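You operate a simulated robot arm through the tools that you are given. There is no shell and no other tool. Be economical: measure what you need, move in short steps, check, and stop when the job is done.

Carry out the task below with a simulated robot arm. There is one attempt and no reset: what you move stays moved.

TASK
Put one of the white bushes from the top of the rework bench on top of the grey battery there.
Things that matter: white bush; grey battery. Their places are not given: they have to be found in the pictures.

It is judged by the outcome, as a careful person would: the job done as asked, and still so three seconds after it is handed in. It fails if anything else is knocked over, pushed out of place, dropped, spilled or broken.

THE ROBOT
A 7-joint arm with a two-finger parallel gripper, fixed in place. Base frame: the origin is at the foot of the arm, x ahead of it, y to its left, z up; the work surface is at about z = 0. Lengths are in mm, angles in rad, forces in N, time in s.
With the tool pointing down near the work surface it reaches from about 220 to 580 mm from the base axis. Its first joint turns from -1.152 to 1.152 rad. Payload 2.5 kg.
Tool frame: the origin (TCP) lies between the finger pads and is the grasp point; the fingertips stand 23 mm ahead of it; z points along the fingers, y is the line along which they close. The gripper opens to 94 mm. The fingers are 38 mm wide and 10 mm thick; the gripper's body (54 by 96 mm) begins 39 mm behind the TCP.
Orientation is told as [roll, pitch, yaw] about the base's x, y, z axes, in that order, counted from this pose: with the fingers straight down and closing along the base's y, the tool's x points along the base's -x, its y along +y and its z along -z.

THE INTERFACE
- The arm moves only by the tool move_arm. Its argument "steps" is one flat list of numbers, 7 for each row, row after row: the finger opening in mm, from 0 to 94, then the shift along the tool's x, y, z in mm, then the turn, a rotation vector about the tool's x, y, z in degrees. In form: [gripper, tx, ty, tz, wx, wy, wz, gripper, tx, ty, tz, wx, wy, wz, ...]. A call has 1 to 8 rows; each row shifts and turns the commanded pose from where the row before left it, along the tool's axes as they then stand. A row lasts 0.2 s, in which the tool goes at most 50 mm and 0.15 rad; a call with a longer step from one row to the next is refused whole, and so is a gripper value outside its range. A pose out of reach is approached as far as the arm can. The call stops where the force on the tool passes 40 N (or 10 N more than at its start, if that is more) or the arm is blocked; 0.2 s more then pass. The fingers move at their own pace (about 108 mm/s each) and stop on an object; they squeeze with about 37 N. The grip force told is the motor's: it shows also when the fingers shut on nothing. Time passes only in rows, and 0.2 s behind the last, so rows that do not move let the fingers close. It gives the time, the measured TCP pose, the force on the tool (base axes), the opening and the grip force at its end, in the units of the frame above (readings bear some noise).
- Cameras (640 x 400 px; columns grow to the right, rows downward): "scene" is fixed at [87.1, -409.4, 529.3]; the picture's right is [0.95, -0.32, 0.00], its down [-0.23, -0.69, -0.69] and it looks along [0.22, 0.65, -0.72] (base axes); focal length 285 px, centre (320, 200). "wrist" rides on the gripper at [-39, 0, -44] in the tool frame; the picture's right is [0.00, -1.00, 0.00], its down [0.97, 0.00, -0.24] and it looks along [0.24, 0.00, 0.97] (tool axes); focal length 218 px, centre (320, 200).
- snapshot(camera): a new picture of that camera. No time passes.
- locate(camera, pixels): there is no depth. For up to 12 entries [column, row, z] of the newest picture of that camera ("zoom" is the newest enlarged one), the place [x, y] in the base frame at which the ray of that pixel passes the height z, good to about 2 mm, but the place of the scene camera against the robot may be out by one fixed shift of up to 12 mm in any direction. No time passes.
- enlarge(camera, box): a new picture of the part [left, top, right, bottom] of that camera's present view, enlarged. No time passes.
- job_done(): hands the job in; it is judged then, once.

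Work in short steps. Measure before you move; look again where a grasp or a placing could have gone wrong, and mend it. You have 60 turns and 20 pictures in all, the two below and enlarged ones among them. Open the gripper and draw the arm clear of the work before you hand the job in, unless the task says otherwise; then end with one line.

The tools are called after "Request:" as name(argument=value, ...) on one line, values as JSON. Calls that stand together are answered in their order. move_arm: Moves the arm, as the interface text tells. Its arguments: {"type":"object","properties":{"steps":{"type":"array","items":{"type":"number"}}},"required":["steps"]} The other tools are called the same way: snapshot (camera) takes a picture; locate (camera, pixels) gives the place at which the rays of pixels pass given heights; enlarge (camera, box) takes an enlarged picture of a part of a camera's view; job_done () hands the job in.

At the start:

```text
clock: 0.0
tool_pos: [415.1, 37.5, 222.7]
orientation: [0.0, 0.0, 0.0]
force: [0.3, 0.0, 0.2]
finger_gap: 94.0
grasp_force: 0.0
```

scene: 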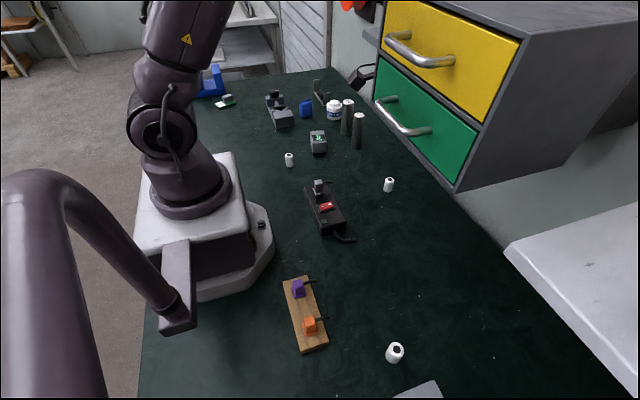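
wrist: 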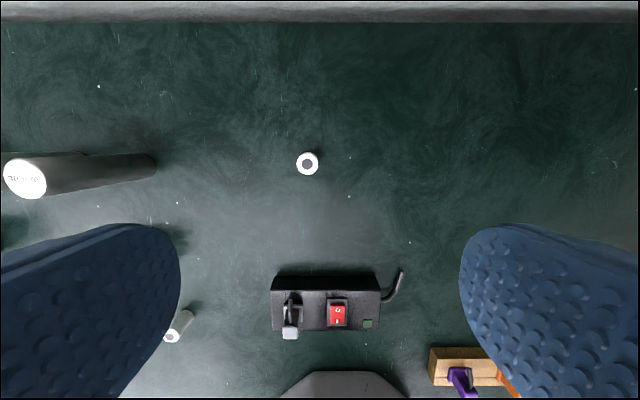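

I'll enlarge the area of the scene with the battery candidates and the bushes.

Request:
enlarge(camera="scene", box=[190, 60, 410, 200])

Request:
locate(camera="wrist", pixels=[[307, 163, 20], [307, 163, 0], [172, 337, 20], [24, 178, 70]])

Request:
locate(camera="scene", pixels=[[389, 180, 20], [389, 190, 0], [289, 155, 20], [289, 165, 0], [347, 134, 0], [357, 148, 0], [348, 102, 70], [358, 115, 70]])

```text
2.86 times, centred on (300, 130) of scene
```

zoom: 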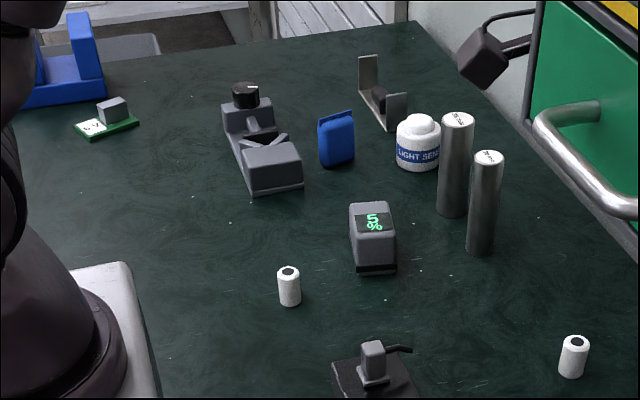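

```text
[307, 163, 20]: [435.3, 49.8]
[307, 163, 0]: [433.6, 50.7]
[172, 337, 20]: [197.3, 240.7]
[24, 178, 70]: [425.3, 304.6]
```

```text
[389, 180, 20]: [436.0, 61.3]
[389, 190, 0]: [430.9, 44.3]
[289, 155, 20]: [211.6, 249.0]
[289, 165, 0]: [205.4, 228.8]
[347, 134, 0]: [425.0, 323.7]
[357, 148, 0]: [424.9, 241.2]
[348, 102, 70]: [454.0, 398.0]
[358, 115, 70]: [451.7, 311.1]
```

The "5%" block and the cylinders at (347,117) and (357,130) both need checking, so I'll read the labels.

Request:
enlarge(camera="wrist", box=[0, 150, 80, 200])

Request:
enlarge(camera="scene", box=[296, 90, 376, 160])

```text
8.00 times, centred on (40, 175) of wrist
```

zoom: 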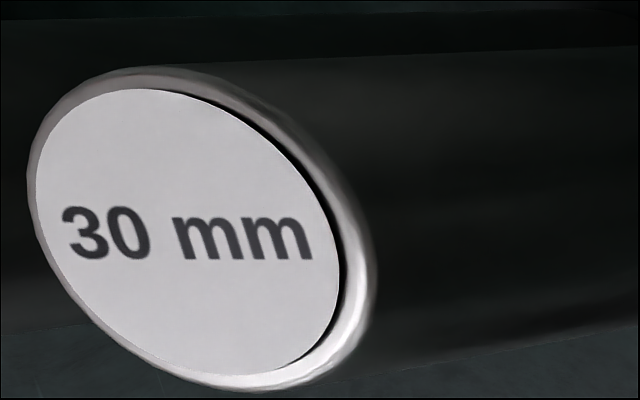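

```text
5.71 times, centred on (336, 125) of scene
```

zoom: 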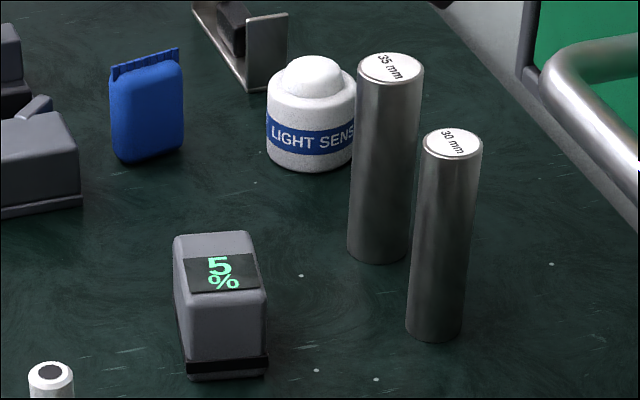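

The cylinders are gauge rods marked 30 mm and 35 mm, so the "5%" block is the grey battery. I'll move over the bush near (435, 50) and look again from lower down.

Request:
move_arm(steps=[94, -10, 6, 30, 0, 0, 0, 94, -10, 6, 35, 0, 0, 0, 94, 0, 0, 35, 0, 0, 0, 94, 0, 0, 0, 0, 0, 0])

Request:
snapshot(camera="wrist")

Request:
locate(camera="scene", pixels=[[317.6, 134.6, 40], [317.6, 134.6, 50], [317.6, 134.6, 60], [320, 156, 0]])

```text
clock: 1.0
tool_pos: [433.8, 49.2, 122.8]
orientation: [0.001, 0.001, 0.001]
force: [-0.2, 0.1, 0.4]
finger_gap: 94.2
grasp_force: 0.0
```

```text
14 pictures are left
```

wrist: 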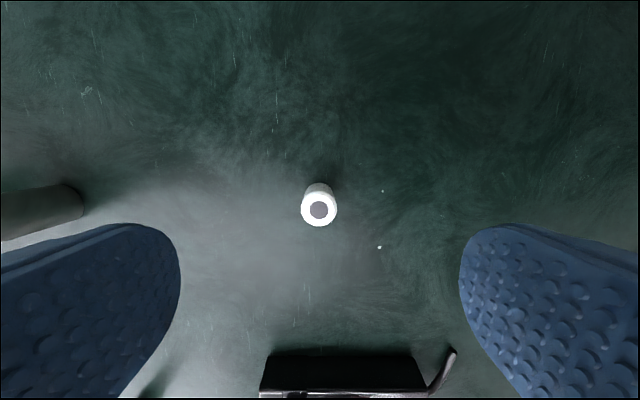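

```text
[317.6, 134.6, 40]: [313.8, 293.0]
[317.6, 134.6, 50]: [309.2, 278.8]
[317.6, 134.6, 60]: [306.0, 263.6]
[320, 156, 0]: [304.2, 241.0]
```

The bush top is centred at (319,209), about 36 px wide, and its far base edge is at (319,183). I'll test heights with locate.

Request:
locate(camera="wrist", pixels=[[319, 209, 20], [319, 209, 25], [319, 209, 30], [301, 209, 25], [337, 209, 25], [319, 184, 0], [319, 226, 25], [319, 192, 25]])

```text
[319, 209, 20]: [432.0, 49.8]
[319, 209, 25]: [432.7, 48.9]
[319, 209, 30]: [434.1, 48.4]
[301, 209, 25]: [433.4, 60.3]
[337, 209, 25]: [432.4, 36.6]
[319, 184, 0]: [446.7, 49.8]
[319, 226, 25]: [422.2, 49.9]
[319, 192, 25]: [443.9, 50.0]
```

The bush is about 23 mm across and 30 mm tall, centred near (434, 49.5). I'll descend to TCP z≈31 and close.

Request:
move_arm(steps=[94, 0, 0, 40, 0, 0, 0, 60, 0, 0, 36, 0, 0, 0, 60, 0, 0, 16, 0, 0, 0, 60, 0, 0, 0, 0, 0, 0, 15, 0, 0, 0, 0, 0, 0, 15, 0, 0, 0, 0, 0, 0, 15, 0, 0, 0, 0, 0, 0])

```text
clock: 2.6
tool_pos: [432.8, 47.7, 29.3]
orientation: [0.002, -0.001, 0.001]
force: [0.4, -0.2, 0.4]
finger_gap: 21.6
grasp_force: 37.4
```

I have a grip at a 21.6 mm gap. I'll lift straight up to a safe height.

Request:
move_arm(steps=[15, 0, 0, -20, 0, 0, 0, 15, 0, 0, -45, 0, 0, 0, 15, 0, 0, -45, 0, 0, 0, 15, 0, 0, -45, 0, 0, 0, 15, 0, 0, -40, 0, 0, 0, 15, 0, 0, 0, 0, 0, 0])

Request:
move_arm(steps=[15, 30, 32, 0, 0, 0, 0, 15, 30, 35, 0, 0, 0, 0, 15, 30, 35, 0, 0, 0, 0, 15, 30, 35, 0, 0, 0, 0, 15, 25, 35, 0, 0, 0, 0, 15, 15, 30, 0, 0, 0, 0, 15, 0, 0, 0, 0, 0, 0])

Request:
snapshot(camera="wrist")

```text
clock: 4.0
tool_pos: [433.5, 48.9, 223.7]
orientation: [0.0, 0.0, 0.0]
force: [-0.4, -0.1, 1.2]
finger_gap: 21.6
grasp_force: 37.2
```

```text
clock: 5.6
tool_pos: [273.7, 247.7, 224.8]
orientation: [0.0, 0.001, 0.001]
force: [-0.1, 0.4, -0.2]
finger_gap: 21.5
grasp_force: 37.5
```

```text
13 pictures are left
```

wrist: 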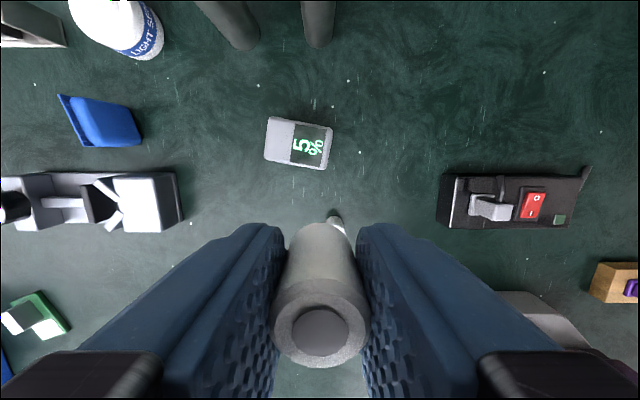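

The battery top is at about (298,143). I'll enlarge it for corner detail.

Request:
enlarge(camera="wrist", box=[248, 100, 352, 190])

Request:
locate(camera="wrist", pixels=[[298, 143, 30], [298, 143, 40], [298, 143, 50], [298, 143, 60], [269, 117, 50], [332, 127, 50], [326, 170, 50], [264, 160, 50]])

```text
4.44 times, centred on (300, 145) of wrist
```

zoom: 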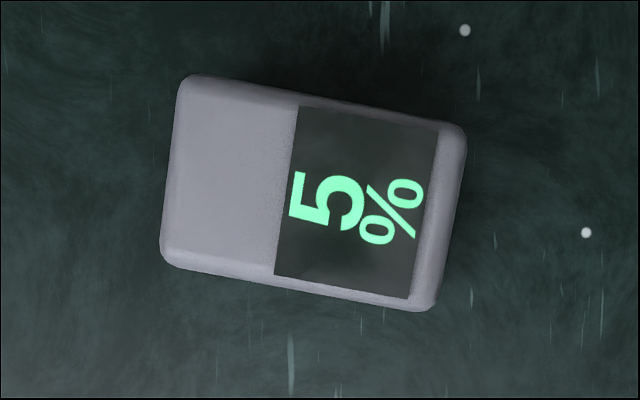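

```text
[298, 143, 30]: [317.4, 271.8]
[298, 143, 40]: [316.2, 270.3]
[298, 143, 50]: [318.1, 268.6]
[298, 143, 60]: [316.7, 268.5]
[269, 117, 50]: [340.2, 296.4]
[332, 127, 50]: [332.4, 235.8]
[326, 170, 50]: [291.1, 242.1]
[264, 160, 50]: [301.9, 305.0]
```

The camera is almost directly above the battery, so its centre is (317, 269) whatever its height; I estimate the top at z≈50. I'll move over it and come partway down.

Request:
move_arm(steps=[15, -22, 10, 0, 0, 0, 0, 15, -21, 11, 0, 0, 0, 0, 15, 0, 0, 40, 0, 0, 0, 15, 0, 0, 40, 0, 0, 0, 15, 0, 0, 30, 0, 0, 0, 15, 0, 0, 0, 0, 0, 0])

Request:
snapshot(camera="scene")

Request:
enlarge(camera="scene", box=[270, 80, 370, 165])

Request:
snapshot(camera="wrist")

```text
clock: 7.0
tool_pos: [316.9, 270.5, 116.5]
orientation: [0.001, -0.001, 0.001]
force: [0.0, 0.3, -0.3]
finger_gap: 21.5
grasp_force: 37.2
```

```text
11 pictures are left
```

scene: 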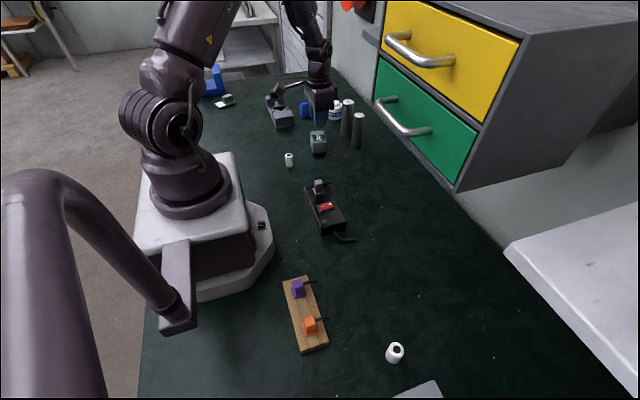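

```text
4.71 times, centred on (320, 122) of scene
```

zoom: 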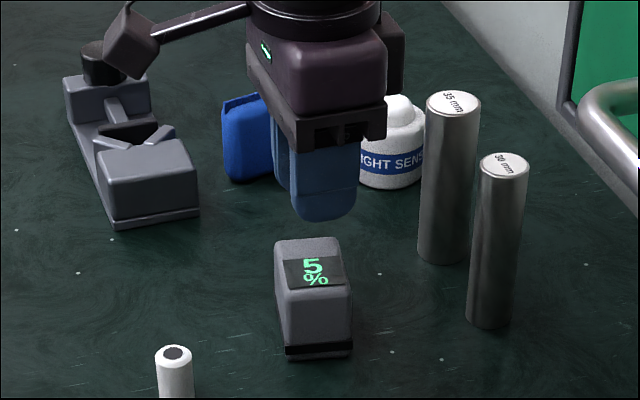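

```text
9 pictures are left
```

wrist: 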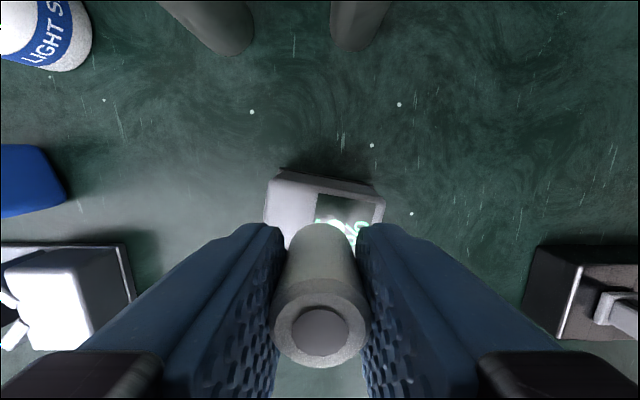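

The far corners of the top are now at (270,178) and (384,198). Comparing them with the first view should give the battery's height.

Request:
locate(camera="wrist", pixels=[[269, 178, 40], [269, 178, 50], [269, 178, 60], [385, 200, 40], [385, 200, 50], [385, 200, 60]])

```text
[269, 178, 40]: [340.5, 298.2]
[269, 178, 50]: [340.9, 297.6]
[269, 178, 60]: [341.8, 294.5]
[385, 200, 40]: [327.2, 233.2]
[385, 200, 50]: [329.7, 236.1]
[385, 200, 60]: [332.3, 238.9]
```

This agrees with a top at z≈50 and the centre at (317, 269), so contact should come at TCP≈80. I'll descend slowly.

Request:
move_arm(steps=[15, 0, 0, 12, 0, 0, 0, 15, 0, 0, 12, 0, 0, 0, 15, 0, 0, 4, 0, 0, 0, 15, 0, 0, 0, 0, 0, 0])

Request:
move_arm(steps=[15, 0, 0, 2, 0, 0, 0, 15, 0, 0, 2, 0, 0, 0])

```text
clock: 8.0
tool_pos: [317.1, 272.1, 88.6]
orientation: [0.0, -0.001, 0.001]
force: [-0.1, -0.5, 0.0]
finger_gap: 21.5
grasp_force: 36.7
```

```text
clock: 8.6
tool_pos: [316.9, 271.7, 83.9]
orientation: [-0.001, 0.003, 0.001]
force: [-0.4, 0.0, -0.7]
finger_gap: 21.7
grasp_force: 37.4
```

No contact yet at TCP z≈84. I'll continue in smaller steps and shift y by -2 mm.

Request:
move_arm(steps=[15, 0, -2, 1, 0, 0, 0, 15, 0, 0, 1, 0, 0, 0])

Request:
enlarge(camera="scene", box=[295, 105, 345, 160])

```text
clock: 9.2
tool_pos: [316.9, 269.1, 82.0]
orientation: [0.001, 0.001, 0.0]
force: [-0.4, 0.0, -0.2]
finger_gap: 21.8
grasp_force: 36.8
```

```text
7.27 times, centred on (320, 132) of scene
```

zoom: 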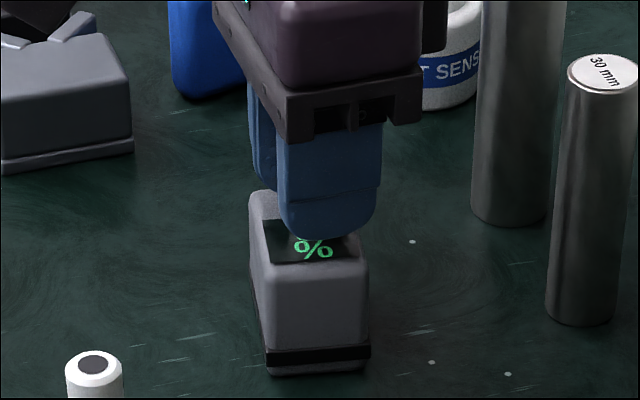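

Request:
move_arm(steps=[15, 0, 0, 1, 0, 0, 0, 15, 0, 0, 1, 0, 0, 0])

Request:
move_arm(steps=[15, 0, 0, 1, 0, 0, 0])

```text
clock: 9.8
tool_pos: [318.2, 270.9, 80.7]
orientation: [0.001, -0.003, 0.0]
force: [-5.6, -6.4, 26.7]
finger_gap: 21.4
grasp_force: 36.4
```

```text
clock: 10.2
tool_pos: [318.2, 270.4, 79.5]
orientation: [0.002, -0.003, 0.0]
force: [-0.4, -4.9, 27.6]
finger_gap: 22.0
grasp_force: 37.2
```

The 27 N reading shows the bush is on the battery. I'll ease up 1 mm and open gently.

Request:
move_arm(steps=[15, 0, 0, -1.2, 0, 0, 0, 24, 0, 0, 0, 0, 0, 0, 30, 0, 0, 0, 0, 0, 0, 50, 0, 0, 0, 0, 0, 0, 50, 0, 0, 0, 0, 0, 0])

Request:
snapshot(camera="wrist")

```text
clock: 11.4
tool_pos: [317.1, 269.7, 78.8]
orientation: [-0.001, 0.0, -0.001]
force: [-0.4, -0.2, 0.0]
finger_gap: 50.1
grasp_force: 0.0
```

```text
7 pictures are left
```

wrist: 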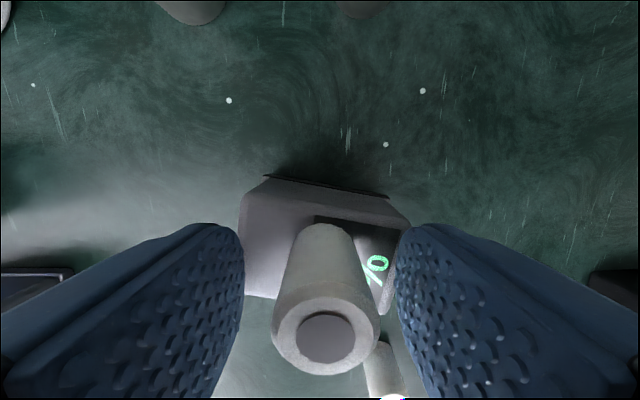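

The bush stands upright on the battery, clear of the fingers. I'll rise straight up and check.

Request:
move_arm(steps=[50, 0, 0, -15, 0, 0, 0, 50, 0, 0, -30, 0, 0, 0, 50, 0, 0, -40, 0, 0, 0, 50, 0, 0, -40, 0, 0, 0, 50, 0, 0, -40, 0, 0, 0, 50, 0, 0, 0, 0, 0, 0])

Request:
snapshot(camera="wrist")

Request:
enlarge(camera="scene", box=[190, 60, 410, 200])

```text
clock: 12.8
tool_pos: [315.6, 267.7, 246.2]
orientation: [0.001, 0.0, -0.001]
force: [1.3, -0.3, 0.0]
finger_gap: 50.2
grasp_force: 0.1
```

```text
6 pictures are left
```

wrist: 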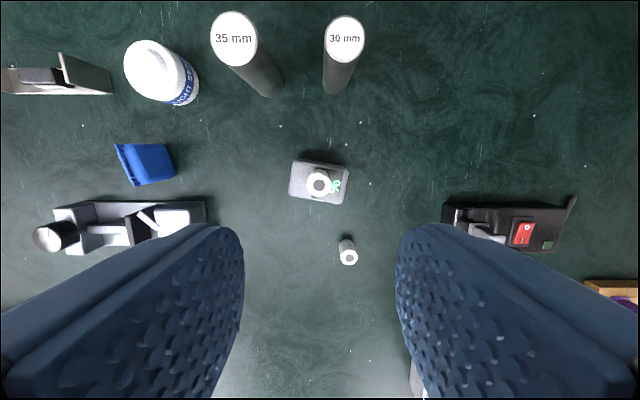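

```text
2.86 times, centred on (300, 130) of scene
```

zoom: 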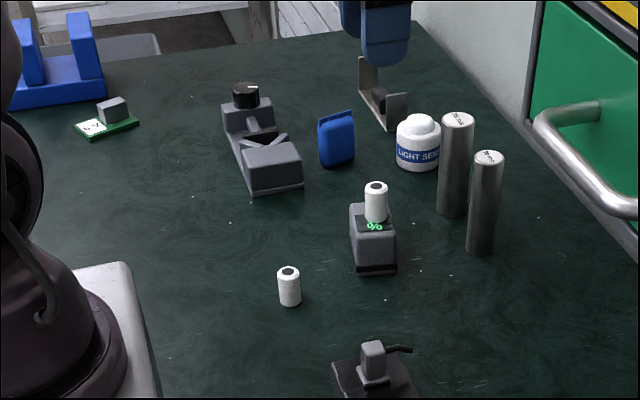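

The bush is upright in the middle of the battery top, nothing else has moved, and the arm is clear with the gripper open. I'm handing the job in.

Request:
job_done()

```text
The job is handed in.
```

One white bush is standing upright on top of the grey battery (the block with the "5%" display); nothing else was disturbed, and the job is handed in.
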